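You operate a simulated robot arm through the tools that you are given. There is no shell and no other tool. Be economical: measure what you need, move in short steps, check, and stop when the job is done.

You are at the controls of a simulated robot arm. One attempt, no reset.

TASK
Set the press stop for DN 12 and the dial on 0.4 mm.
Fine: free the orange clamp, slide the stop to its mark, clamp again; the press stays off.

The check looks at the end state, three seconds after you hand in, the way a careful person would. Anything else that was tipped, shoved, dropped, spilled or broken makes it a failure.

THE ROBOT
A 7-joint arm with a two-finger parallel gripper, fixed in place. Base frame: the origin is at the foot of the arm, x ahead of it, y to its left, z up. Readings come in m, rad, newtons and seconds.
With the tool pointing down near the work surface it reaches from about 0.24 to 0.68 m from the base axis. Its first joint turns from -1.152 to 1.152 rad. Payload 2.4 kg.
Tool frame: the origin (TCP) lies between the finger pads and is the grasp point; the fingertips stand 0.03 m ahead of it; z points along the fingers, y is the line along which they close. Largest opening 0.094 m; finger width 0.028, thickness 0.01; the body of the gripper, 0.05 by 0.096 m, starts 0.055 m behind the TCP.
Orientation is that of the tool frame in the base frame, as a unit quaternion [w, x, y, z]. With the fingers straight down and closing along the base's y, the tool's x points along the base's -x, its y along +y and its z along -z.

THE INTERFACE
- The arm moves only by the tool move_arm. Its argument "targets" is a list of rows, each an object of numbers (a shift or turn left out is 0, a gripper value left out holds the last): "tx", "ty", "tz": the shift along the tool's x, y, z in m; "ax", "ay", "az": the turn, a rotation vector about the tool's x, y, z in rad. In form: [{"tx": .., "ty": .., "tz": .., "ax": .., "ay": .., "az": ..}, ...]. A call has 1 to 8 rows; each row shifts and turns the commanded pose from where the row before left it, along the tool's axes as they then stand. "hand" is the closure, from 0 (fully open) to 1 (shut), set as the call begins (left out, the last holds). A row lasts 0.2 s, in which the tool goes at most 0.05 m and 0.15 rad; a call with a longer step from one row to the next is refused whole, and so is a gripper value outside its range. Where a pose cannot be reached the arm comes as near as it can. A force on the tool above 50 N (or 10 N above the force at the start of the call, whichever is more), or a blocked arm, ends the call early, and 0.2 s more pass. Each finger travels about 0.153 m/s and halts on what it meets, pressing with about 36 N; the grip force reading is that of the motor and also rises with nothing between the fingers. The clock runs only during rows and for 0.2 s after the last one: add rows that do not move to give the fingers time. The reply holds the time, the measured pose of the TCP, the force on the tool along the base axes, the opening and the grip force, in the units named above and with some noise.
- Cameras (640 x 400 px; columns grow to the right, rows downward): "scene" is fixed at [0.0519, 0.4867, 1.4467]; the picture's right is [-0.59, -0.81, 0.00], its down [-0.45, 0.33, -0.83] and it looks along [0.67, -0.49, -0.56] (base axes); focal length 322 px, centre (320, 200). "wrist" rides on the gripper at [-0.037, 0, -0.058] in the tool frame; the picture's right is [0.00, -1.00, 0.00], its down [0.97, 0.00, -0.24] and it looks along [0.24, 0.00, 0.97] (tool axes); focal length 218 px, centre (320, 200).
- grab_frame(camera): a new picture of that camera. No time passes.
- locate(camera, pixels): there is no depth. For up to 12 entries [column, row, z] of the newest picture of that camera ("zoom" is the newest enlarged one), the place [x, y] in the base frame at which the ray of that pixel passes the height z, good to about 0.002 m. No time passes.
- close_up(camera, box): a new picture of the part [left, top, right, bottom] of that camera's present view, enlarged. No time passes.
- close_job(): hands the job in; it is judged then, once.

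Keep the steps short. Do not move on a guess: measure, check each grasp and each placing, and mend mistakes. In all there are 80 turns and 34 pictures (those below and enlarged ones count). Leave the gripper open and the arm clear of the work at the hand-in unless told otherwise, and finish with a single line.

The tools are called after "Call:" as name(argument=value, ...) on one line, values as JSON. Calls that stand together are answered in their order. move_arm: Moves the arm, as the interface text tells. Its arguments: {"type":"object","properties":{"targets":{"type":"array"},"hand":{"type":"number"}},"required":["targets"]} The other tools are called the same way: grab_frame (camera) takes a picture; locate (camera, pixels) gives the place at which the rays of pixels pass given heights; close_up (camera, box) takes an enlarged picture of a part of a camera's view; close_job () hands the job in.

At the start:

```text
time: 0.0
eef_pos: [0.407, 0.0352, 1.2295]
ee_rot: [0.0, 0.001, 1.0, 0.0]
force: [0.8, -0.3, 0.1]
finger_gap: 0.0939
finger_force: 0.0
```

scene: 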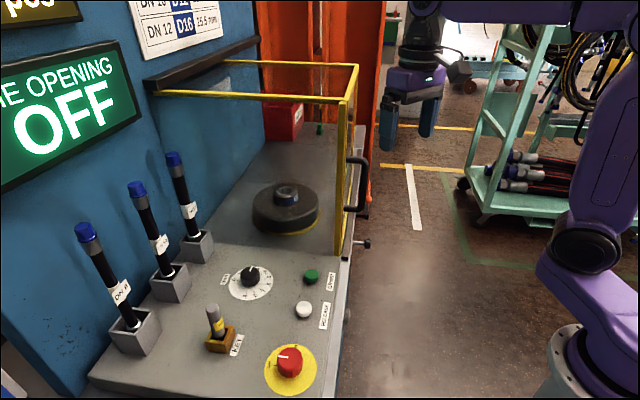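
wrist: 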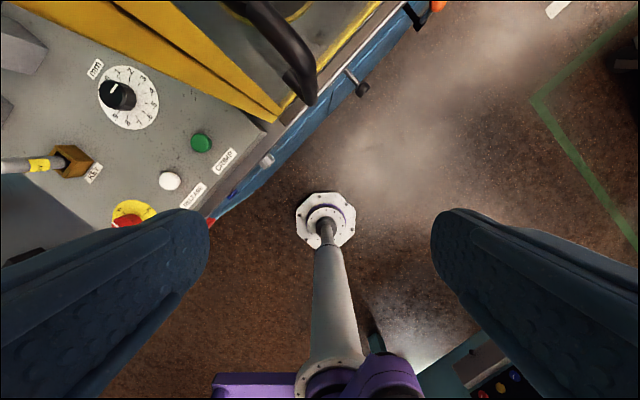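

I see a press panel with a dial, key lever, buttons, a chart on the wall and three labelled tools. I'll enlarge the chart and the panel to read them.

Call:
close_up(camera="scene", box=[0, 0, 260, 160])

Call:
close_up(camera="scene", box=[180, 240, 380, 400])

Call:
close_up(camera="scene", box=[220, 60, 400, 260])

```text
2.46 times, centred on (130, 80) of scene
```

zoom: 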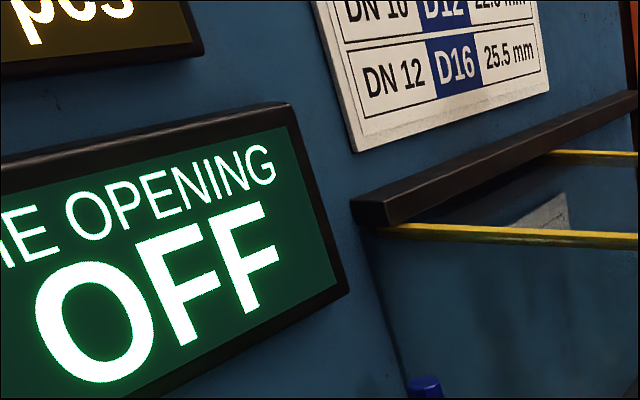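

```text
2.50 times, centred on (280, 320) of scene
```

zoom: 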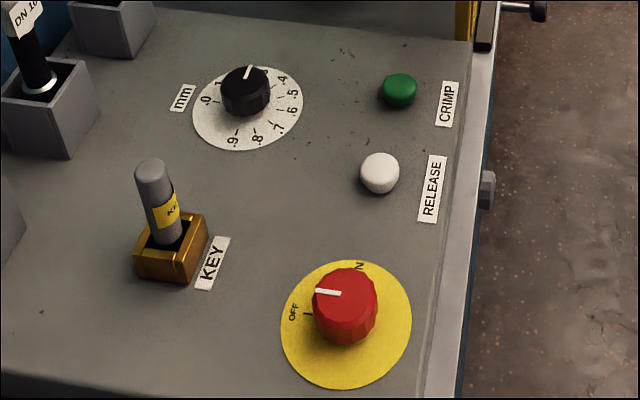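

```text
2.00 times, centred on (310, 160) of scene
```

zoom: 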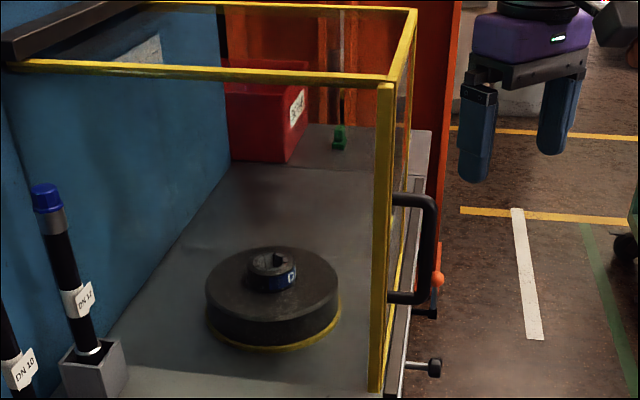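

The stop's rail seems to be on the front edge (orange ball near scene (368,203), dark knob at (365,243)). I'll measure where these lie, and look from the wrist camera.

Call:
close_up(camera="wrist", box=[200, 0, 460, 180])

Call:
locate(camera="scene", pixels=[[250, 277, 0.92], [365, 243, 0.92], [365, 243, 0.85], [345, 300, 0.92], [350, 235, 0.92], [360, 130, 0.92], [330, 398, 0.92], [368, 200, 0.9], [303, 309, 0.92], [311, 276, 0.92], [290, 360, 0.92]])

Call:
locate(camera="wrist", pixels=[[117, 95, 0.92], [363, 90, 0.92], [363, 90, 0.87], [415, 12, 0.9], [268, 160, 0.9], [437, 5, 0.9], [210, 218, 0.92]])

```text
2.22 times, centred on (330, 90) of wrist
```

zoom: 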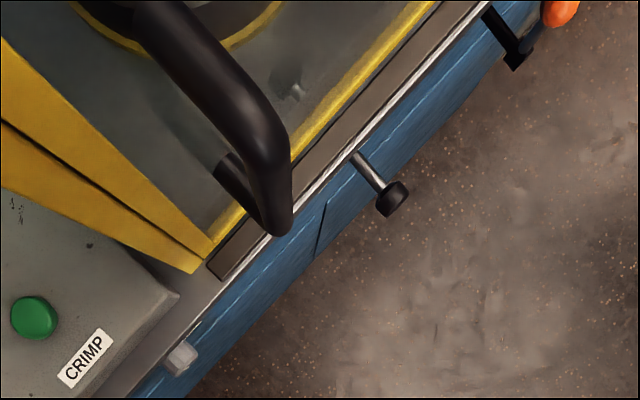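

```text
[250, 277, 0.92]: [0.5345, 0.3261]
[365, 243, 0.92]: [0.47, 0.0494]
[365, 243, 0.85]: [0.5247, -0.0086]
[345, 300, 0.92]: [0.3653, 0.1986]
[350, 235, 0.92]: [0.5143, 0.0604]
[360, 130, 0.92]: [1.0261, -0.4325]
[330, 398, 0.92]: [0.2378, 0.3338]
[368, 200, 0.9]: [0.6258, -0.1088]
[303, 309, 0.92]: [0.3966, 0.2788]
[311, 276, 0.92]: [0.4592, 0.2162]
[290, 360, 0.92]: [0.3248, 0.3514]
```

```text
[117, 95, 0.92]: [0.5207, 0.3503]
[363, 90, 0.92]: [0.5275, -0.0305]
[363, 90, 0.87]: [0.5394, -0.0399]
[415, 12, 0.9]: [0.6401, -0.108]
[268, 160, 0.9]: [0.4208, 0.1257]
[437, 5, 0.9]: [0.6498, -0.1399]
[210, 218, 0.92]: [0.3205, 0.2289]
```

The front edge runs diagonally, from about (0.24, 0.33) to (0.51, 0.06). An orange-tipped lever lies near (0.64, -0.12) and a rod with a black knob near (0.53, -0.02). To see the front face, I'll yaw the tool about 46° so that it squares up to that edge. I stay high, in free air.

Call:
move_arm(targets=[{"az": -0.134}, {"az": -0.134}, {"az": -0.134}, {"az": -0.134}, {"az": -0.134}, {"az": -0.134}])

Call:
move_arm(targets=[{"tx": 0.027, "ty": -0.037}, {"tx": 0.027, "ty": -0.037}, {"tx": 0.027, "ty": -0.037}, {"tx": 0.027, "ty": -0.037}, {"ay": -0.14}, {"ay": -0.14}, {"ay": -0.14}, {"ay": -0.14}])

Call:
grab_frame(camera="wrist")

```text
time: 1.4
eef_pos: [0.4086, 0.035, 1.2299]
ee_rot: [-0.001, -0.393, 0.92, 0.0]
force: [0.0, -0.2, -0.6]
finger_gap: 0.0941
finger_force: 0.1
```

```text
time: 3.2
eef_pos: [0.441, -0.1459, 1.2293]
ee_rot: [0.255, -0.375, 0.885, 0.108]
force: [0.2, 0.6, -0.6]
finger_gap: 0.0938
finger_force: 0.1
```

```text
27 pictures are left
```

wrist: 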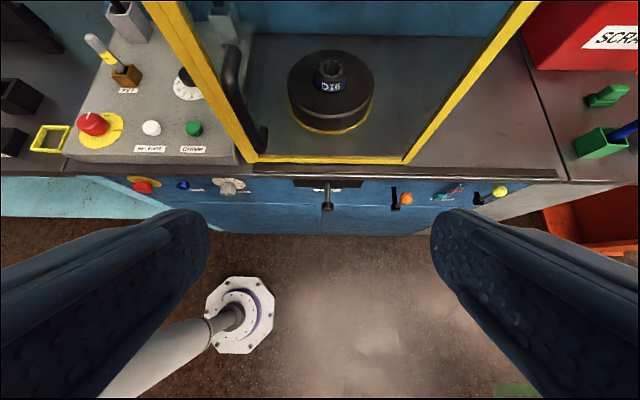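

The front face now shows a row of items: a T-knob in a slot near (328,195), the orange lever at (405,198), and others. I'll lower the tool and tilt it further for a more frontal view.

Call:
move_arm(targets=[{"tx": 0.02, "tz": 0.032}, {"tx": 0.02, "tz": 0.032}, {"tx": 0.02, "tz": 0.032}, {"tx": 0.02, "tz": 0.032}, {"ay": -0.14}, {"ay": -0.14}, {"ay": -0.14}])

Call:
grab_frame(camera="wrist")

Call:
close_up(camera="wrist", box=[250, 140, 510, 300])

```text
time: 4.8
eef_pos: [0.4401, -0.1433, 1.0798]
ee_rot: [0.435, -0.345, 0.812, 0.184]
force: [0.4, 0.5, -0.1]
finger_gap: 0.0942
finger_force: 0.0
```

```text
26 pictures are left
```

wrist: 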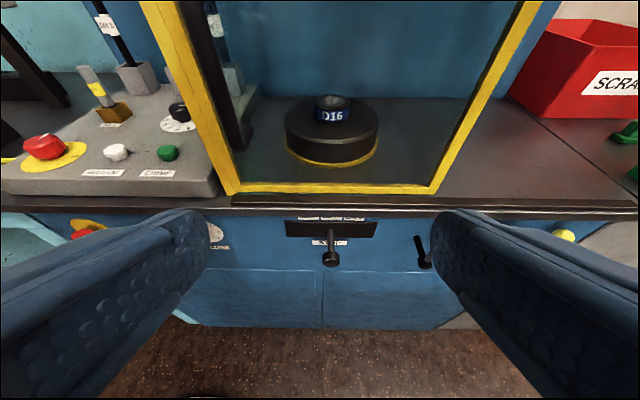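

```text
2.46 times, centred on (380, 220) of wrist
```

zoom: 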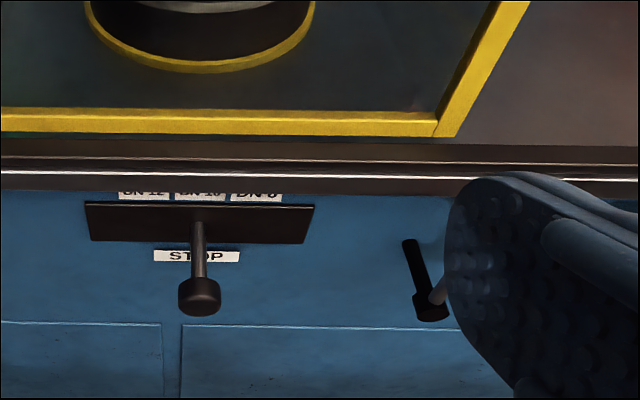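

Marks above the slot read DN 12, DN 10, DN 8 from left to right, and the stop pin stands at DN 10. I'll go lower and shift right to see the clamp lever between the fingers.

Call:
move_arm(targets=[{"tx": 0.028, "tz": 0.018, "ty": -0.025}, {"tx": 0.028, "tz": 0.018, "ty": -0.025}, {"tx": 0.028, "tz": 0.018, "ty": -0.025}, {"ay": -0.1}, {"ay": -0.1}])

Call:
grab_frame(camera="wrist")

Call:
close_up(camera="wrist", box=[220, 140, 480, 300])

```text
time: 6.0
eef_pos: [0.4911, -0.1991, 0.98]
ee_rot: [0.513, -0.325, 0.764, 0.217]
force: [-0.2, -0.9, 0.4]
finger_gap: 0.0941
finger_force: 0.0
```

```text
24 pictures are left
```

wrist: 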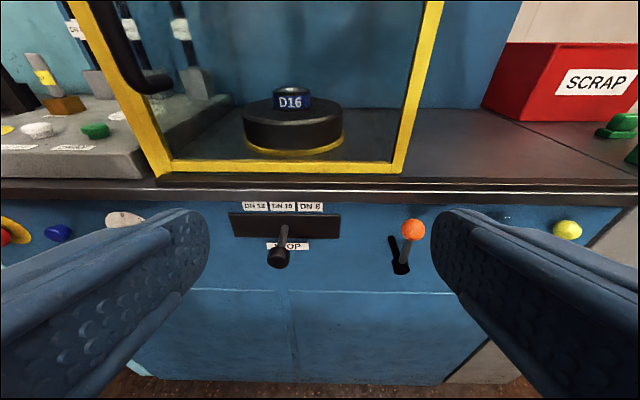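

```text
2.46 times, centred on (350, 220) of wrist
```

zoom: 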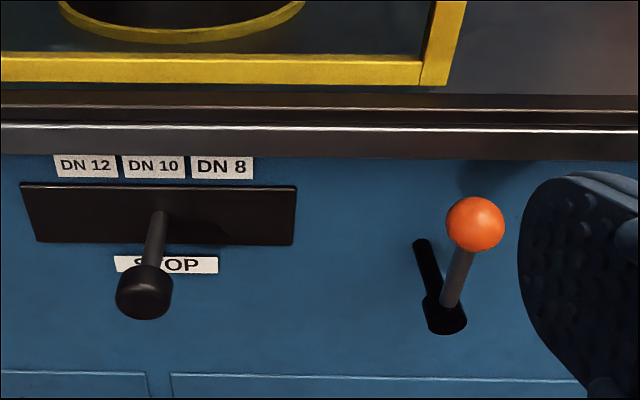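

The clamp is a shaft standing out of the face, with a rod going up to an orange ball. I'll triangulate the ball, its hub, and the stop knob from both cameras.

Call:
locate(camera="wrist", pixels=[[413, 230, 0.8], [413, 230, 0.9], [279, 258, 0.8], [279, 258, 0.85], [401, 268, 0.8], [401, 268, 0.84], [391, 238, 0.84], [255, 206, 0.88], [283, 206, 0.88], [310, 206, 0.88], [285, 227, 0.87], [320, 195, 0.92]])

Call:
locate(camera="scene", pixels=[[368.5, 199, 0.8], [368.5, 199, 0.9], [367, 244, 0.8], [367, 244, 0.85], [366, 217, 0.8], [366, 217, 0.84]])

```text
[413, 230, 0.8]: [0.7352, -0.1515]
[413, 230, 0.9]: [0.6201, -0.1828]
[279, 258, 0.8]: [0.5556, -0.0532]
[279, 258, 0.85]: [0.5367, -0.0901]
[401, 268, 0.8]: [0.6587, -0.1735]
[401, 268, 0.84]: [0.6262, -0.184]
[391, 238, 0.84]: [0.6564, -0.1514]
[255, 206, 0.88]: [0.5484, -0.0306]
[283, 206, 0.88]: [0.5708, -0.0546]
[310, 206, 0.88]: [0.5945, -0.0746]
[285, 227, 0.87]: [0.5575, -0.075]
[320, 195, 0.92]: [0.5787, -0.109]
```

```text
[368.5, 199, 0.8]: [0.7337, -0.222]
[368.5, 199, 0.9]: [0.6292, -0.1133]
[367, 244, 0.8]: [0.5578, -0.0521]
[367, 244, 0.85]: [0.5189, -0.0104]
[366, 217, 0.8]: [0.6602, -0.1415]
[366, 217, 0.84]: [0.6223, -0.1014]
```

Triangulation results, with n the depth into the machine and a the distance along its front:

| Item | Position | n | a |
|---|---|---|---|
| Ball | (0.68, -0.167, 0.85) | 0.352 | 0.606 |
| Hub | same x and y, z = 0.775 | 0.353 | 0.606 |
| Stop knob | (0.557, -0.053, 0.80) | 0.348 | 0.438 |

So the rod stands upright and swings about an axis along n. I'll level the tool and go to a pre-grasp point in front of the ball.

Call:
locate(camera="wrist", pixels=[[284, 226, 0.8], [391, 238, 0.775], [255, 206, 0.84], [283, 206, 0.84], [310, 206, 0.84], [320, 204, 0.9], [230, 213, 0.82], [341, 215, 0.82]])

Call:
move_arm(targets=[{"ay": -0.13}, {"ay": -0.13}, {"ay": -0.13}, {"tx": 0.026, "ty": -0.023, "tz": 0.006}, {"tx": 0.026, "ty": -0.023, "tz": 0.006}, {"tx": 0.026, "ty": -0.023, "tz": 0.006}, {"tx": 0.026, "ty": -0.023, "tz": 0.006}, {"tx": 0.026, "ty": -0.022, "tz": 0.006}])

Call:
grab_frame(camera="wrist")

```text
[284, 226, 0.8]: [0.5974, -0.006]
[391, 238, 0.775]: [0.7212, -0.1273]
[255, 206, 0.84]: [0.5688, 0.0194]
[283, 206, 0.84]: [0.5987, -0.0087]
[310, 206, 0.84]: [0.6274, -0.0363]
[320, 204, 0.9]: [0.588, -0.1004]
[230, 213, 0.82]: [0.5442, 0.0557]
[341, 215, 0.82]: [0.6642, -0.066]
```

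```text
time: 7.8
eef_pos: [0.5967, -0.2546, 0.8485]
ee_rot: [0.65, -0.275, 0.652, 0.277]
force: [-0.4, -1.4, -0.6]
finger_gap: 0.0939
finger_force: 0.1
```

```text
22 pictures are left
```

wrist: 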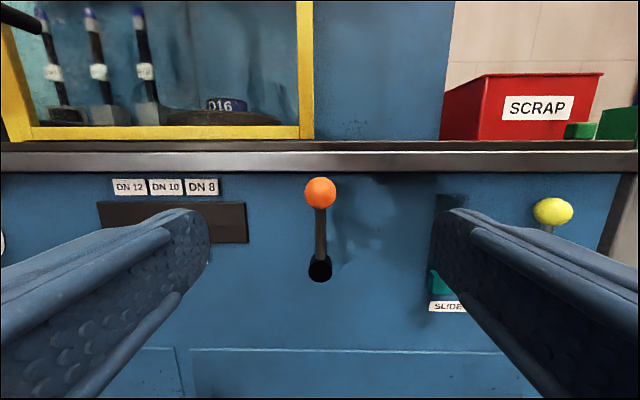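

The lever is upright and centred between the fingers (ball at (320,192), rod to hub at (320,268)). The face lies at n ≈ 0.41, and the DN marks are 0.040 m apart. I'll move forward 0.115 m to surround the ball.

Call:
move_arm(targets=[{"tz": 0.03}, {"tz": 0.03}, {"tz": 0.03}, {"tz": 0.025}])

Call:
move_arm(hand=1, targets=[{}, {}, {}])

Call:
grab_frame(camera="wrist")

```text
time: 8.8
eef_pos: [0.6757, -0.1729, 0.8482]
ee_rot: [0.65, -0.277, 0.651, 0.277]
force: [0.4, 0.0, -0.4]
finger_gap: 0.094
finger_force: 0.1
```

```text
time: 9.6
eef_pos: [0.6753, -0.1729, 0.8506]
ee_rot: [0.65, -0.277, 0.651, 0.276]
force: [7.6, -1.2, -1.5]
finger_gap: 0.0267
finger_force: 45.4
```

```text
21 pictures are left
```

wrist: 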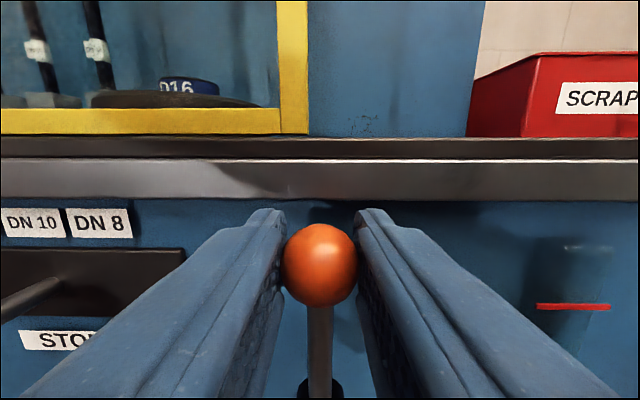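

The ball is gripped (gap 0.0267). I'll test gently which way the lever turns, starting with counter-clockwise (to the left, tool +y) along the arc of 0.075 m radius.

Call:
move_arm(targets=[{"ty": 0.008, "tx": 0.0004, "az": -0.1}, {"ty": 0.008, "tx": 0.001, "az": -0.1}, {}])

```text
time: 10.1
eef_pos: [0.6743, -0.1725, 0.8496]
ee_rot: [0.666, -0.305, 0.641, 0.231]
force: [19.1, -3.1, -8.8]
finger_gap: 0.0272
finger_force: 45.4
stopped in row 2: the force on the tool passed its limit (the readings are from after the stop); the commanded pose is now the measured one
```

To the left it's blocked. I'll undo the roll and try to the right.

Call:
move_arm(targets=[{"az": 0.1}, {"ty": -0.008, "tx": 0.0004, "az": 0.1}, {"ty": -0.008, "tx": 0.001, "az": 0.1}, {}])

```text
time: 11.1
eef_pos: [0.68, -0.1798, 0.8509]
ee_rot: [0.623, -0.208, 0.677, 0.331]
force: [9.9, 4.2, 0.6]
finger_gap: 0.027
finger_force: 45.2
out of reach, approached as far as the arm can: row 3
```

It moved about 9 mm right, but the arm nears its reach. I'll check whether the lever turned.

Call:
grab_frame(camera="wrist")

```text
20 pictures are left
```

wrist: 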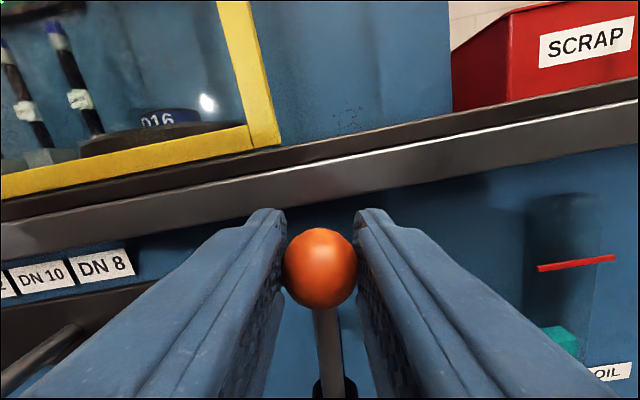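

The lever did turn right a little with low resistance, so right is the freeing direction, and reach is the limit. I'll loosen the fingers into a cage (gap about 0.032), take the roll back, and yaw the tool toward the radial direction about the ball to gain reach.

Call:
move_arm(hand=0.66, targets=[{"az": -0.1}, {"az": -0.1}, {"ax": 0.12}, {"ax": 0.12}, {"ax": 0.12}, {"ax": 0.12}, {"ax": 0.12}])

Call:
grab_frame(camera="wrist")

```text
time: 11.9
eef_pos: [0.686, -0.1654, 0.8508]
ee_rot: [0.662, -0.254, 0.661, 0.247]
force: [-4.6, -2.1, 0.6]
finger_gap: 0.0326
finger_force: 0.4
stopped in row 4: the force on the tool passed its limit (the readings are from after the stop); the commanded pose is now the measured one
```

```text
19 pictures are left
```

wrist: 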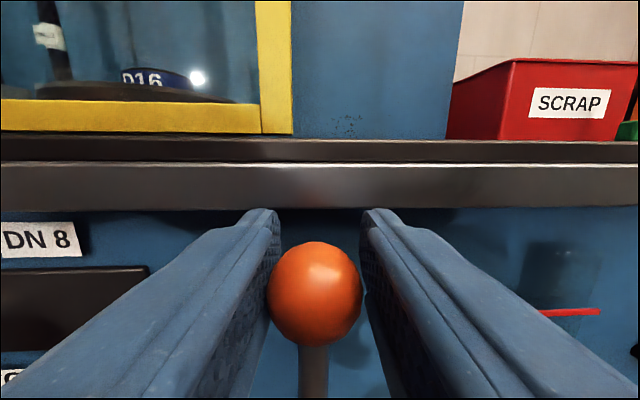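

The yaw was stopped by a contact. The TCP now sits slightly deeper (n ≈ 0.357). I'll back out 12 mm and continue the yaw in smaller steps.

Call:
move_arm(targets=[{"tz": -0.006}, {"tz": -0.006}, {"ax": 0.08}, {"ax": 0.08}, {"ax": 0.08}])

```text
time: 13.1
eef_pos: [0.678, -0.1721, 0.849]
ee_rot: [0.687, -0.174, 0.685, 0.168]
force: [-0.4, 1.4, -0.4]
finger_gap: 0.0322
finger_force: 0.4
```

Clear now. I'll continue the yaw.

Call:
move_arm(targets=[{"ax": 0.08}, {"ax": 0.08}, {"ax": 0.08}, {"ax": 0.08}])

Call:
grab_frame(camera="wrist")

```text
time: 14.1
eef_pos: [0.6779, -0.172, 0.8491]
ee_rot: [0.706, -0.061, 0.703, 0.056]
force: [-0.1, 1.9, 0.1]
finger_gap: 0.0327
finger_force: 0.6
```

```text
18 pictures are left
```

wrist: 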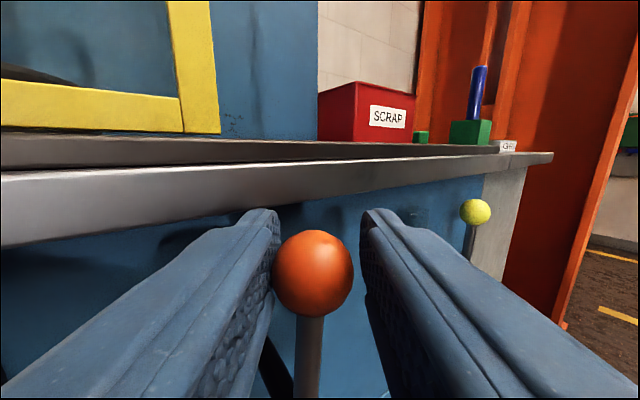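

The tool now points about 9° from base x with the ball still caged. I'll swing the lever right along its arc by about 0.45 rad, rolling the tool with it, then read the result.

Call:
move_arm(targets=[{"tx": 0.0008, "ty": -0.0089, "tz": 0.0068, "az": 0.12}, {"tx": 0.0014, "ty": -0.009, "tz": 0.0066, "az": 0.122}, {"tx": 0.002, "ty": -0.0091, "tz": 0.0063, "az": 0.126}, {}])

Call:
grab_frame(camera="wrist")

```text
time: 15.1
eef_pos: [0.7038, -0.1956, 0.844]
ee_rot: [0.684, 0.069, 0.702, 0.185]
force: [-0.2, -0.6, -0.3]
finger_gap: 0.0323
finger_force: 0.1
```

```text
17 pictures are left
```

wrist: 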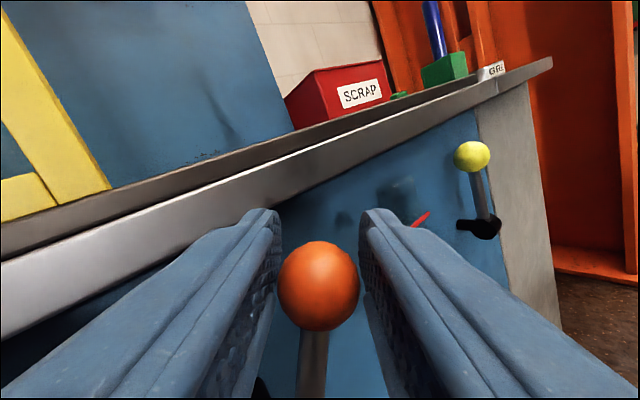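

The lever follows freely (ball still caged, force near zero). I'll continue the arc to about 0.97 rad.

Call:
move_arm(targets=[{"tx": 0.0021, "ty": -0.008, "tz": 0.0051, "az": 0.114}, {"tx": 0.0023, "ty": -0.0082, "tz": 0.0047, "az": 0.12}, {"tx": 0.0025, "ty": -0.0084, "tz": 0.0042, "az": 0.126}, {"tx": 0.0025, "ty": -0.0087, "tz": 0.0036, "az": 0.134}, {}])

Call:
grab_frame(camera="wrist")

```text
time: 16.3
eef_pos: [0.7235, -0.2155, 0.8184]
ee_rot: [0.618, 0.239, 0.664, 0.347]
force: [-0.4, -1.1, 0.4]
finger_gap: 0.0323
finger_force: 0.5
```

```text
16 pictures are left
```

wrist: 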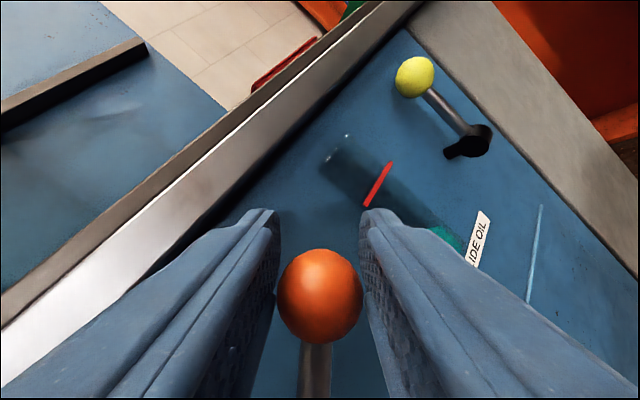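

Still free. A sight glass marked "SLIDE OIL" is nearby, but I estimate it at a ≈ 0.75, which is clear of the fingers. I'll continue to about 1.5 rad.

Call:
move_arm(targets=[{"tx": 0.002, "ty": -0.0075, "tz": 0.0026, "az": 0.119}, {"tx": 0.0019, "ty": -0.0077, "tz": 0.0021, "az": 0.125}, {"tx": 0.0016, "ty": -0.0079, "tz": 0.0016, "az": 0.13}, {"tx": 0.0013, "ty": -0.0081, "tz": 0.0011, "az": 0.134}, {"tx": 0.0009, "ty": -0.0082, "tz": 0.0005, "az": 0.137}, {}])

Call:
grab_frame(camera="wrist")

```text
time: 17.7
eef_pos: [0.7279, -0.2142, 0.7931]
ee_rot: [0.525, 0.373, 0.598, 0.476]
force: [4.9, 4.3, 12.7]
finger_gap: 0.0392
finger_force: 6.5
out of reach, approached as far as the arm can: row 4, 5
```

```text
15 pictures are left
```

wrist: 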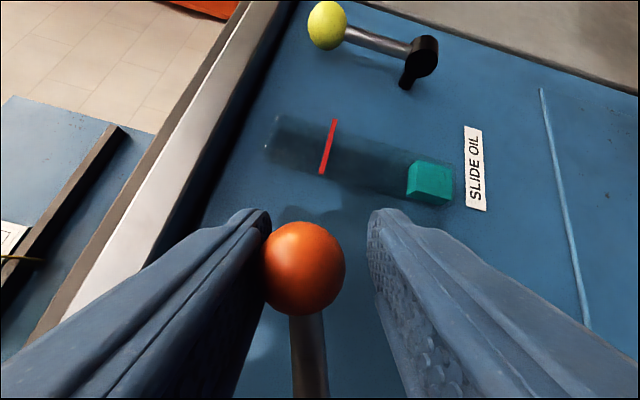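

The lever met its end (upper finger pressing at about 13 N, at about 70° of swing). I'll ease off, open the hand, and retreat straight out along -n.

Call:
move_arm(hand=0.2, targets=[{"ty": 0.004}, {}, {"tz": -0.021, "tx": -0.016, "ty": -0.003}, {"tz": -0.021, "tx": -0.016, "ty": -0.003}, {"tz": -0.021, "tx": -0.016, "ty": -0.003}, {"tz": -0.021, "tx": -0.016, "ty": -0.003}])

Call:
grab_frame(camera="wrist")

```text
time: 19.1
eef_pos: [0.6526, -0.2994, 0.8009]
ee_rot: [0.527, 0.378, 0.596, 0.474]
force: [0.2, -1.5, -0.6]
finger_gap: 0.0753
finger_force: 0.0
```

```text
14 pictures are left
```

wrist: 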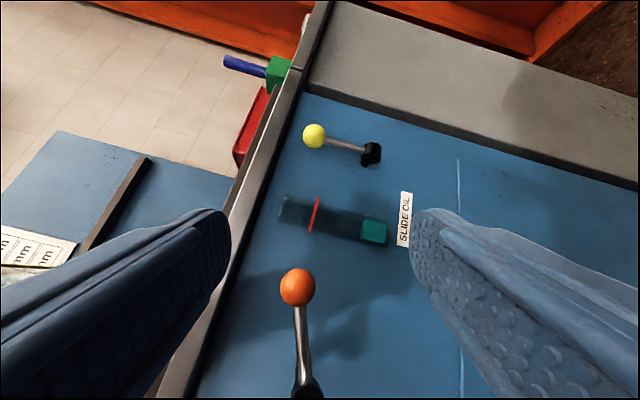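

The lever rests at its new position. Now I'll unroll and yaw back to squarely face the machine before going to the stop knob.

Call:
move_arm(targets=[{"az": -0.137}, {"az": -0.137}, {"az": -0.137}, {"az": -0.137}, {"az": -0.137}, {"az": -0.137}, {"az": -0.137}, {"az": -0.137}])

Call:
move_arm(targets=[{"az": -0.137}, {"az": -0.137}, {"ax": -0.13}, {"ax": -0.13}, {"ax": -0.13}, {"ax": -0.13}, {"ax": -0.13}])

```text
time: 20.9
eef_pos: [0.6536, -0.2972, 0.8006]
ee_rot: [0.696, 0.011, 0.706, 0.129]
force: [0.6, 0.1, -0.7]
finger_gap: 0.0754
finger_force: 0.0
```

```text
time: 22.5
eef_pos: [0.6526, -0.297, 0.8021]
ee_rot: [0.696, -0.153, 0.695, 0.101]
force: [0.0, 0.0, 1.0]
finger_gap: 0.0752
finger_force: 0.2
out of reach, approached as far as the arm can: row 4, 5, 6, 7
```

The full yaw is out of reach here, so I'll shift a bit toward the base and read the pose again.

Call:
move_arm(targets=[{"ty": 0.03, "tz": -0.01}, {"ty": 0.03, "tz": -0.01}, {}])

```text
time: 23.3
eef_pos: [0.6138, -0.2473, 0.7961]
ee_rot: [0.696, -0.153, 0.694, 0.101]
force: [0.3, 0.0, 0.3]
finger_gap: 0.0753
finger_force: 0.2
```

I'll move farther toward -a, then finish the yaw and level the small roll.

Call:
move_arm(targets=[{"ty": 0.03, "tz": -0.015}, {"ty": 0.03, "tz": -0.015}, {"ty": 0.03, "tz": -0.015}, {"az": 0.073}, {"ax": -0.11}, {"ax": -0.11}, {"ax": -0.11}, {"ax": -0.112}])

Call:
grab_frame(camera="wrist")

```text
time: 25.1
eef_pos: [0.5405, -0.1805, 0.7907]
ee_rot: [0.646, -0.276, 0.656, 0.277]
force: [0.2, 0.8, 0.1]
finger_gap: 0.0753
finger_force: 0.1
```

```text
13 pictures are left
```

wrist: 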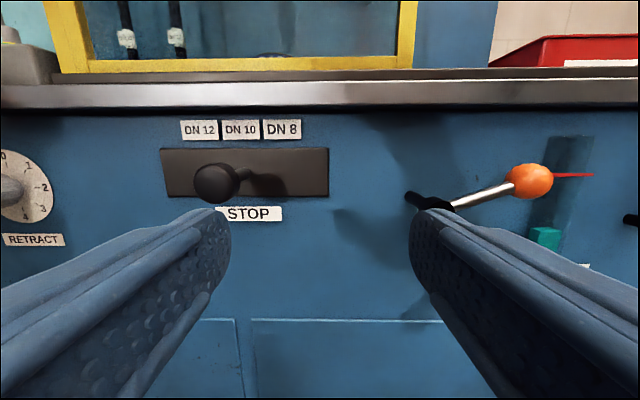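

Good square view: the knob is at (215,182), and the lever is laid over to the right. I'll align with the knob (a = 0.437, z = 0.80), then advance 0.10 m.

Call:
move_arm(targets=[{"ty": 0.026, "tx": -0.003}, {"ty": 0.026, "tx": -0.003}, {"ty": 0.0255, "tx": -0.003}, {}])

Call:
grab_frame(camera="wrist")

```text
time: 26.1
eef_pos: [0.4837, -0.1246, 0.8007]
ee_rot: [0.647, -0.276, 0.655, 0.277]
force: [-0.4, 0.2, 1.0]
finger_gap: 0.075
finger_force: 0.1
```

```text
12 pictures are left
```

wrist: 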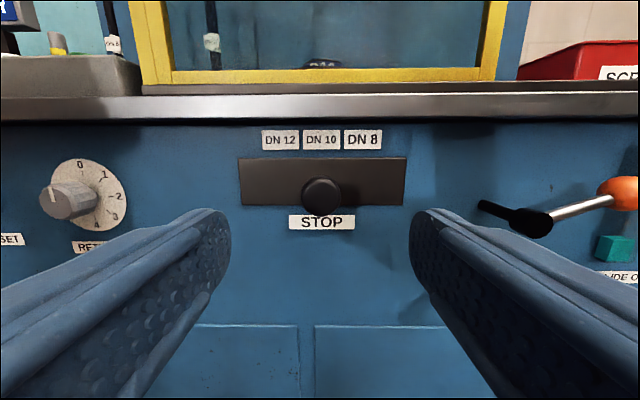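

The knob is centred (321,196), under the DN 10 label. DN 12 is about 0.039–0.040 m to the left. I'll advance and grip.

Call:
move_arm(targets=[{"tz": 0.025}, {"tz": 0.025}, {"tz": 0.025}, {"tz": 0.023}, {}])

Call:
move_arm(hand=1, targets=[{}, {}, {}])

```text
time: 27.3
eef_pos: [0.552, -0.0558, 0.7998]
ee_rot: [0.646, -0.275, 0.656, 0.277]
force: [0.1, 0.0, -0.4]
finger_gap: 0.0749
finger_force: 0.0
```

```text
time: 28.1
eef_pos: [0.5522, -0.0561, 0.7988]
ee_rot: [0.647, -0.276, 0.655, 0.277]
force: [1.9, 0.4, 0.1]
finger_gap: 0.0286
finger_force: 44.8
```

The knob is gripped (gap 0.0286). I'll slide it left (tool +y) in small steps, 0.0395 m in all.

Call:
move_arm(targets=[{"ty": 0.008}, {"ty": 0.008}, {"ty": 0.008}, {"ty": 0.008}, {"ty": 0.0075}, {}, {}])

Call:
grab_frame(camera="wrist")

```text
time: 29.7
eef_pos: [0.5241, -0.0286, 0.7988]
ee_rot: [0.648, -0.276, 0.654, 0.277]
force: [-1.4, -2.3, 1.9]
finger_gap: 0.0286
finger_force: 44.8
```

```text
11 pictures are left
```

wrist: 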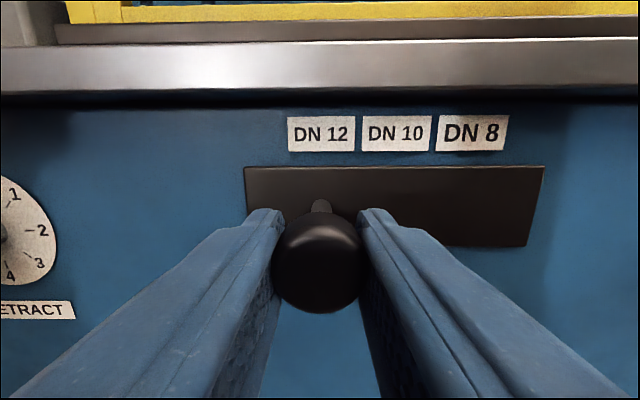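

The rod (321,207) is right under the DN 12 label centre (321,134). I'll release, back out, and check.

Call:
move_arm(hand=0.2, targets=[{}, {}, {}, {"tz": -0.025}, {"tz": -0.025}, {"tz": -0.025}, {"tz": -0.025}])

Call:
close_up(camera="wrist", box=[220, 110, 420, 235])

```text
time: 31.3
eef_pos: [0.4536, -0.0999, 0.8009]
ee_rot: [0.646, -0.276, 0.655, 0.277]
force: [1.0, -0.4, 0.5]
finger_gap: 0.0754
finger_force: 0.1
```

```text
3.20 times, centred on (320, 172) of wrist
```

zoom: 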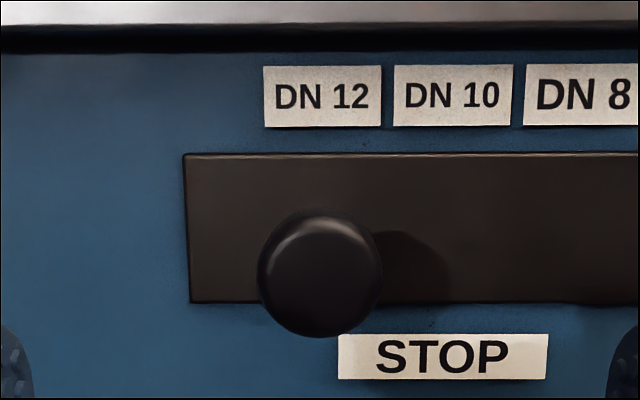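

The stop sits under DN 12. Now I'll clamp again. I go back to the lever by the same path: shift right first, then yaw toward radial.

Call:
move_arm(targets=[{"ty": -0.046}, {"ty": -0.046}, {"ty": -0.046}, {"ty": -0.046}, {"ax": 0.13}, {"ax": 0.13}, {"ax": 0.13}, {"ax": 0.13}])

Call:
move_arm(targets=[{"ax": 0.13}, {"az": 0.14}, {"az": 0.14}, {"az": 0.14}, {"az": 0.14}, {"az": 0.14}, {"az": 0.14}, {"az": 0.14}])

Call:
grab_frame(camera="wrist")

```text
time: 33.1
eef_pos: [0.5872, -0.2287, 0.7987]
ee_rot: [0.695, -0.1, 0.705, 0.099]
force: [0.5, 0.5, 0.4]
finger_gap: 0.0754
finger_force: 0.1
```

```text
time: 34.9
eef_pos: [0.5875, -0.2287, 0.8]
ee_rot: [0.593, 0.286, 0.651, 0.378]
force: [-0.8, 0.0, -0.8]
finger_gap: 0.0753
finger_force: 0.0
```

```text
9 pictures are left
```

wrist: 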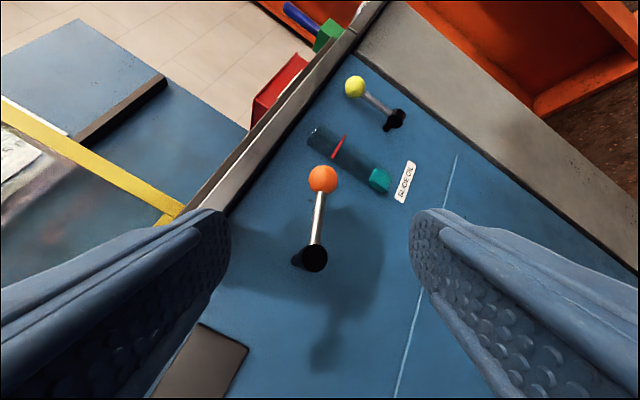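

Ball at (323,180). I'll measure it at a few heights.

Call:
locate(camera="wrist", pixels=[[323, 180, 0.79], [323, 180, 0.8], [323, 180, 0.81], [314, 258, 0.775]])

```text
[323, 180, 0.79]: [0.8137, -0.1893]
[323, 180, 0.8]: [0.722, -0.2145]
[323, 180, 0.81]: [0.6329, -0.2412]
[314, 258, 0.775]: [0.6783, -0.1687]
```

The ball lies almost exactly along the tool axis, 0.135 m ahead. I'll narrow the hand to about 0.047, add a little roll, and advance most of the way. Then check.

Call:
move_arm(hand=0.5, targets=[{"az": 0.12}, {"tx": -0.001, "ty": -0.0003, "tz": 0.027}, {"tx": -0.001, "ty": -0.0003, "tz": 0.027}, {"tx": -0.001, "ty": -0.0003, "tz": 0.027}, {"tx": -0.001, "tz": 0.025}, {"tx": -0.001, "tz": 0.022}, {}])

Call:
grab_frame(camera="wrist")

```text
time: 36.5
eef_pos: [0.7124, -0.2132, 0.7998]
ee_rot: [0.57, 0.324, 0.633, 0.413]
force: [0.0, -0.2, 1.0]
finger_gap: 0.0473
finger_force: 0.1
```

```text
8 pictures are left
```

wrist: 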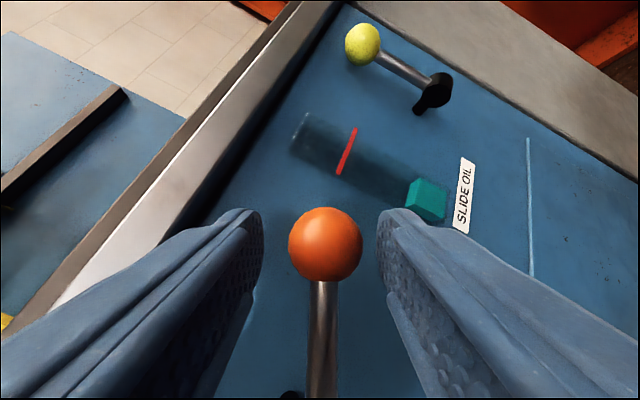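

The ball is centred and the rod aligned. I'll advance 8 mm, close to a snug cage, and swing the lever back along the arc.

Call:
move_arm(hand=0.67, targets=[{"tz": 0.008}, {}, {"tx": -0.0009, "ty": 0.0079, "tz": -0.0021, "az": -0.125}, {"tx": -0.0011, "ty": 0.0078, "tz": -0.0026, "az": -0.119}, {"tx": -0.0014, "ty": 0.0089, "tz": -0.0036, "az": -0.134}, {"tx": -0.0014, "ty": 0.0087, "tz": -0.0042, "az": -0.126}, {"tx": -0.0013, "ty": 0.0084, "tz": -0.0047, "az": -0.12}, {"tx": -0.0011, "ty": 0.0082, "tz": -0.0051, "az": -0.114}])

Call:
move_arm(targets=[{"tx": -0.0008, "ty": 0.0093, "tz": -0.0063, "az": -0.126}, {"tx": -0.0003, "ty": 0.0091, "tz": -0.0066, "az": -0.122}, {"tx": 0.0003, "ty": 0.0089, "tz": -0.0068, "az": -0.12}, {"ty": 0.004, "tz": -0.003}, {}])

Call:
grab_frame(camera="wrist")

```text
time: 38.3
eef_pos: [0.6944, -0.1857, 0.8388]
ee_rot: [0.68, 0.073, 0.707, 0.177]
force: [-0.1, -1.4, -0.4]
finger_gap: 0.0318
finger_force: 0.7
```

```text
time: 39.5
eef_pos: [0.6687, -0.1628, 0.848]
ee_rot: [0.702, -0.055, 0.709, 0.048]
force: [1.6, -8.9, 2.0]
finger_gap: 0.0368
finger_force: 5.3
```

```text
7 pictures are left
```

wrist: 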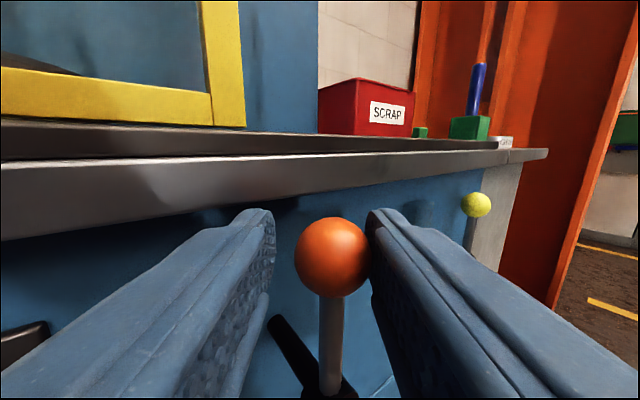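

The lever is upright against its end (right finger pressing left, about 9 N). I'll ease off, open, and retreat along the tool axis.

Call:
move_arm(hand=0.2, targets=[{"ty": -0.004}, {}, {"tz": -0.03}, {"tz": -0.03}, {"tz": -0.03}, {"tz": -0.03}, {"tz": -0.02}])

Call:
grab_frame(camera="wrist")

```text
time: 41.1
eef_pos: [0.5298, -0.1859, 0.8485]
ee_rot: [0.702, -0.058, 0.708, 0.052]
force: [-0.5, -0.4, 1.2]
finger_gap: 0.0751
finger_force: 0.1
```

```text
6 pictures are left
```

wrist: 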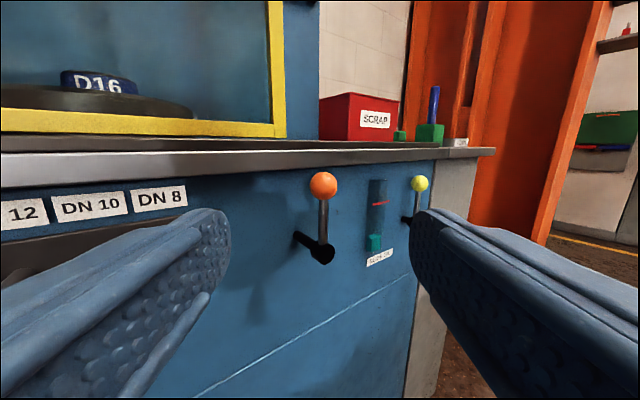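

The clamp is upright again and undisturbed. Next is the dial. From the first pictures I triangulate its knob at about (0.516, 0.333, 0.941). I'll measure the neighbours to keep clearances.

Call:
locate(camera="scene", pixels=[[135, 345, 0.93], [172, 293, 0.93], [198, 253, 0.93], [220, 345, 0.93], [250, 283, 0.93], [232, 283, 0.93], [272, 283, 0.93], [84, 228, 1.1], [137, 187, 1.1], [173, 157, 1.1], [213, 308, 0.98]])

Call:
move_arm(targets=[{"tx": -0.04, "tz": -0.02}, {"tx": -0.04, "tz": -0.02}, {"tx": -0.04, "tz": -0.02}, {"tx": -0.04, "tz": -0.02}, {"tx": -0.04}, {"tx": -0.04}, {"tx": -0.04}, {"tx": -0.04}])

```text
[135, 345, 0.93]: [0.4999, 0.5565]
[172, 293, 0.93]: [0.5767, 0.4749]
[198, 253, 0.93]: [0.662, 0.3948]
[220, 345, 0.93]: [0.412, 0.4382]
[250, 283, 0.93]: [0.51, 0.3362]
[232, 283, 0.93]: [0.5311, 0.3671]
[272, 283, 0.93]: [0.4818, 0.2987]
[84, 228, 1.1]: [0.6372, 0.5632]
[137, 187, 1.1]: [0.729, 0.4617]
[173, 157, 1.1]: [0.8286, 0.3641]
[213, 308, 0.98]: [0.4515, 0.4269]
```

```text
time: 42.9
eef_pos: [0.4561, -0.1947, 1.1698]
ee_rot: [0.7, -0.056, 0.71, 0.05]
force: [-0.4, 0.0, -1.2]
finger_gap: 0.0751
finger_force: 0.2
```

I'm raised clear. Now I'll turn the tool back to pointing down and pull toward the base, clear of the hood.

Call:
move_arm(targets=[{"ay": 0.142}, {"ay": 0.142}, {"ay": 0.142}, {"ay": 0.142}, {"ay": 0.142}, {"ay": 0.142}, {"ay": 0.142}, {"ay": 0.142}])

Call:
move_arm(targets=[{"ay": 0.142}, {"ay": 0.142}, {"ay": 0.145}, {"tx": 0.04}, {"tx": 0.04}, {"tx": 0.04, "tz": -0.02}, {"ty": 0.04, "tz": -0.02}, {"ty": 0.045}])

```text
time: 44.7
eef_pos: [0.4553, -0.195, 1.1697]
ee_rot: [0.209, -0.075, 0.975, 0.012]
force: [-0.9, -0.1, 0.3]
finger_gap: 0.0748
finger_force: 0.1
```

```text
time: 46.5
eef_pos: [0.3219, -0.1289, 1.2096]
ee_rot: [-0.003, -0.077, 0.997, -0.004]
force: [0.4, 0.0, 0.5]
finger_gap: 0.0749
finger_force: 0.0
```

I'll go across toward the dial side, staying high and on the base side of the console.

Call:
move_arm(targets=[{"ty": 0.046, "tx": -0.008}, {"ty": 0.046, "tx": -0.008}, {"ty": 0.046, "tx": -0.008}, {"ty": 0.046, "tx": -0.008}, {"ty": 0.046, "tx": -0.008}, {"ty": 0.046, "tx": -0.008}, {"ty": 0.046, "tx": -0.008}, {"ty": 0.046, "tx": -0.008}])

```text
time: 48.3
eef_pos: [0.329, 0.2457, 1.2078]
ee_rot: [-0.003, -0.076, 0.997, -0.004]
force: [-0.3, 1.0, 0.1]
finger_gap: 0.0751
finger_force: 0.1
```

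Now I'll go over the dial, at z ≈ 1.10.

Call:
move_arm(targets=[{"tx": -0.033, "ty": 0.0095, "tz": 0.018}, {"tx": -0.033, "ty": 0.0095, "tz": 0.018}, {"tx": -0.033, "ty": 0.0095, "tz": 0.018}, {"tx": -0.033, "ty": 0.0095, "tz": 0.018}, {"tx": -0.033, "ty": 0.0095, "tz": 0.018}, {"tx": -0.033, "ty": 0.0095, "tz": 0.018}, {}])

Call:
close_up(camera="wrist", box=[240, 110, 400, 210])

```text
time: 49.9
eef_pos: [0.5171, 0.3305, 1.0961]
ee_rot: [-0.003, -0.077, 0.997, -0.003]
force: [0.1, 0.7, 0.5]
finger_gap: 0.0749
finger_force: 0.1
```

```text
4.00 times, centred on (320, 160) of wrist
```

zoom: 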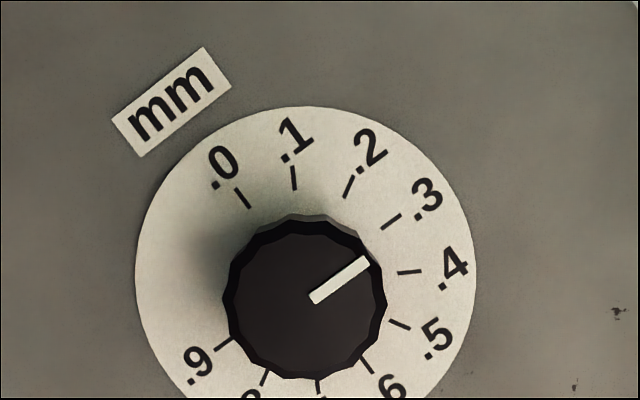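

The dial reads .3 now (pointer 34°, .3 tick 32°), and .4 is one division (30°) clockwise. I'll locate the knob centre (zoom (305,298)).

Call:
locate(camera="zoom", pixels=[[305, 297, 0.94], [305, 297, 0.95], [223, 297, 0.945], [387, 297, 0.945], [306, 276, 0.925], [306, 276, 0.915]])

```text
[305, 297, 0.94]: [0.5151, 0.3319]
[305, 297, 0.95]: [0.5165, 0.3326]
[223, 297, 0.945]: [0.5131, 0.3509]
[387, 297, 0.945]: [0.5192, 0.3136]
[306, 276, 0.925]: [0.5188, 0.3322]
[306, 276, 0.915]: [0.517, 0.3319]
```

The knob centre is (0.517, 0.332), with a diameter of about 38 mm. I'll descend 0.138 m with the hand open. The fingertips should end near z ≈ 0.928.

Call:
move_arm(targets=[{"tz": 0.03, "ty": 0.0015}, {"tz": 0.03}, {"tz": 0.03}, {"tz": 0.02}, {"tz": 0.015}, {"tz": 0.013}, {}])

Call:
move_arm(hand=1, targets=[{}, {}, {}])

```text
time: 51.5
eef_pos: [0.5174, 0.331, 0.9571]
ee_rot: [-0.002, -0.077, 0.997, -0.004]
force: [0.1, 0.3, -0.4]
finger_gap: 0.075
finger_force: 0.0
```

```text
time: 52.3
eef_pos: [0.5155, 0.3323, 0.9576]
ee_rot: [-0.002, -0.076, 0.997, -0.004]
force: [0.1, 2.8, -5.6]
finger_gap: 0.0397
finger_force: 44.8
```

The knob is gripped (gap 0.0397). I'll turn clockwise by 0.524 rad (30°).

Call:
move_arm(targets=[{"az": 0.105}, {"az": 0.105}, {"az": 0.105}, {"az": 0.105}, {"az": 0.104}, {}, {}])

Call:
move_arm(hand=0.2, targets=[{}, {}, {}, {"tz": -0.013}, {"tz": -0.025}, {"tz": -0.05}, {"tz": -0.05}])

Call:
close_up(camera="wrist", box=[240, 120, 400, 220])

```text
time: 53.9
eef_pos: [0.5168, 0.3312, 0.9567]
ee_rot: [-0.001, 0.184, 0.983, -0.004]
force: [7.3, 16.6, -24.3]
finger_gap: 0.04
finger_force: 44.8
```

```text
time: 55.5
eef_pos: [0.5159, 0.3307, 1.0951]
ee_rot: [-0.002, 0.185, 0.983, -0.005]
force: [0.8, -0.5, 0.0]
finger_gap: 0.0752
finger_force: 0.1
```

```text
4.00 times, centred on (320, 170) of wrist
```

zoom: 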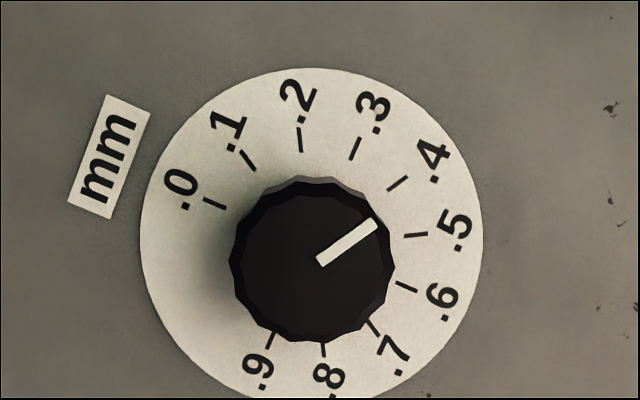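

The pointer now lines up with .4 (pointer about 33°, .4 tick about 33°). I'll raise and withdraw the arm, then check the whole scene.

Call:
move_arm(targets=[{"tz": -0.045}, {"tz": -0.045}, {"tx": 0.022, "ty": -0.036, "tz": -0.005}, {"tx": 0.022, "ty": -0.036}, {"tx": 0.022, "ty": -0.036}, {"tx": 0.022, "ty": -0.036}, {"tx": 0.022, "ty": -0.036}, {}], hand=0)

Call:
grab_frame(camera="scene")

Call:
close_up(camera="scene", box=[200, 160, 400, 285])

```text
time: 57.3
eef_pos: [0.3509, 0.2044, 1.1928]
ee_rot: [-0.001, 0.184, 0.983, -0.005]
force: [-0.8, -0.3, -0.6]
finger_gap: 0.0941
finger_force: 0.0
```

```text
3 pictures are left
```

scene: 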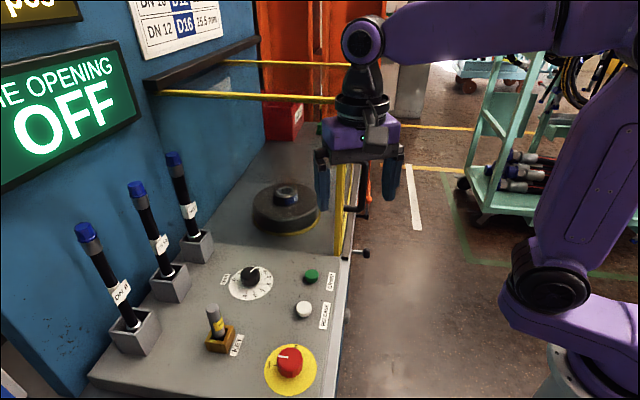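

```text
3.20 times, centred on (300, 222) of scene
```

zoom: 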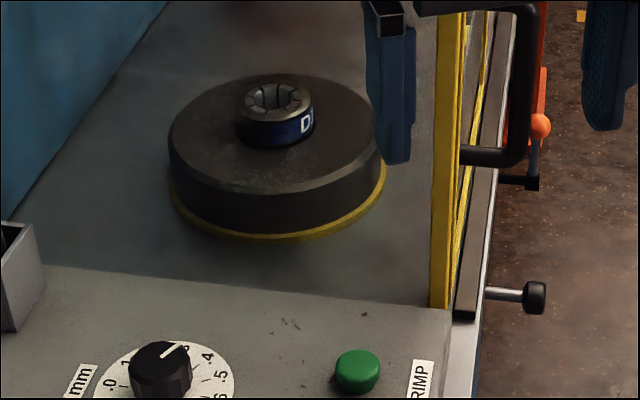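

Everything is in place: the stop is at DN 12, the clamp lever is upright, the dial is on .4, and the sign still shows OFF. The arm is clear and the hand is open, so I'll hand in.

Call:
close_job()

```text
The job is handed in.
```

The press stop is clamped at DN 12, the dial is set to 0.4 mm, and the press stayed off.
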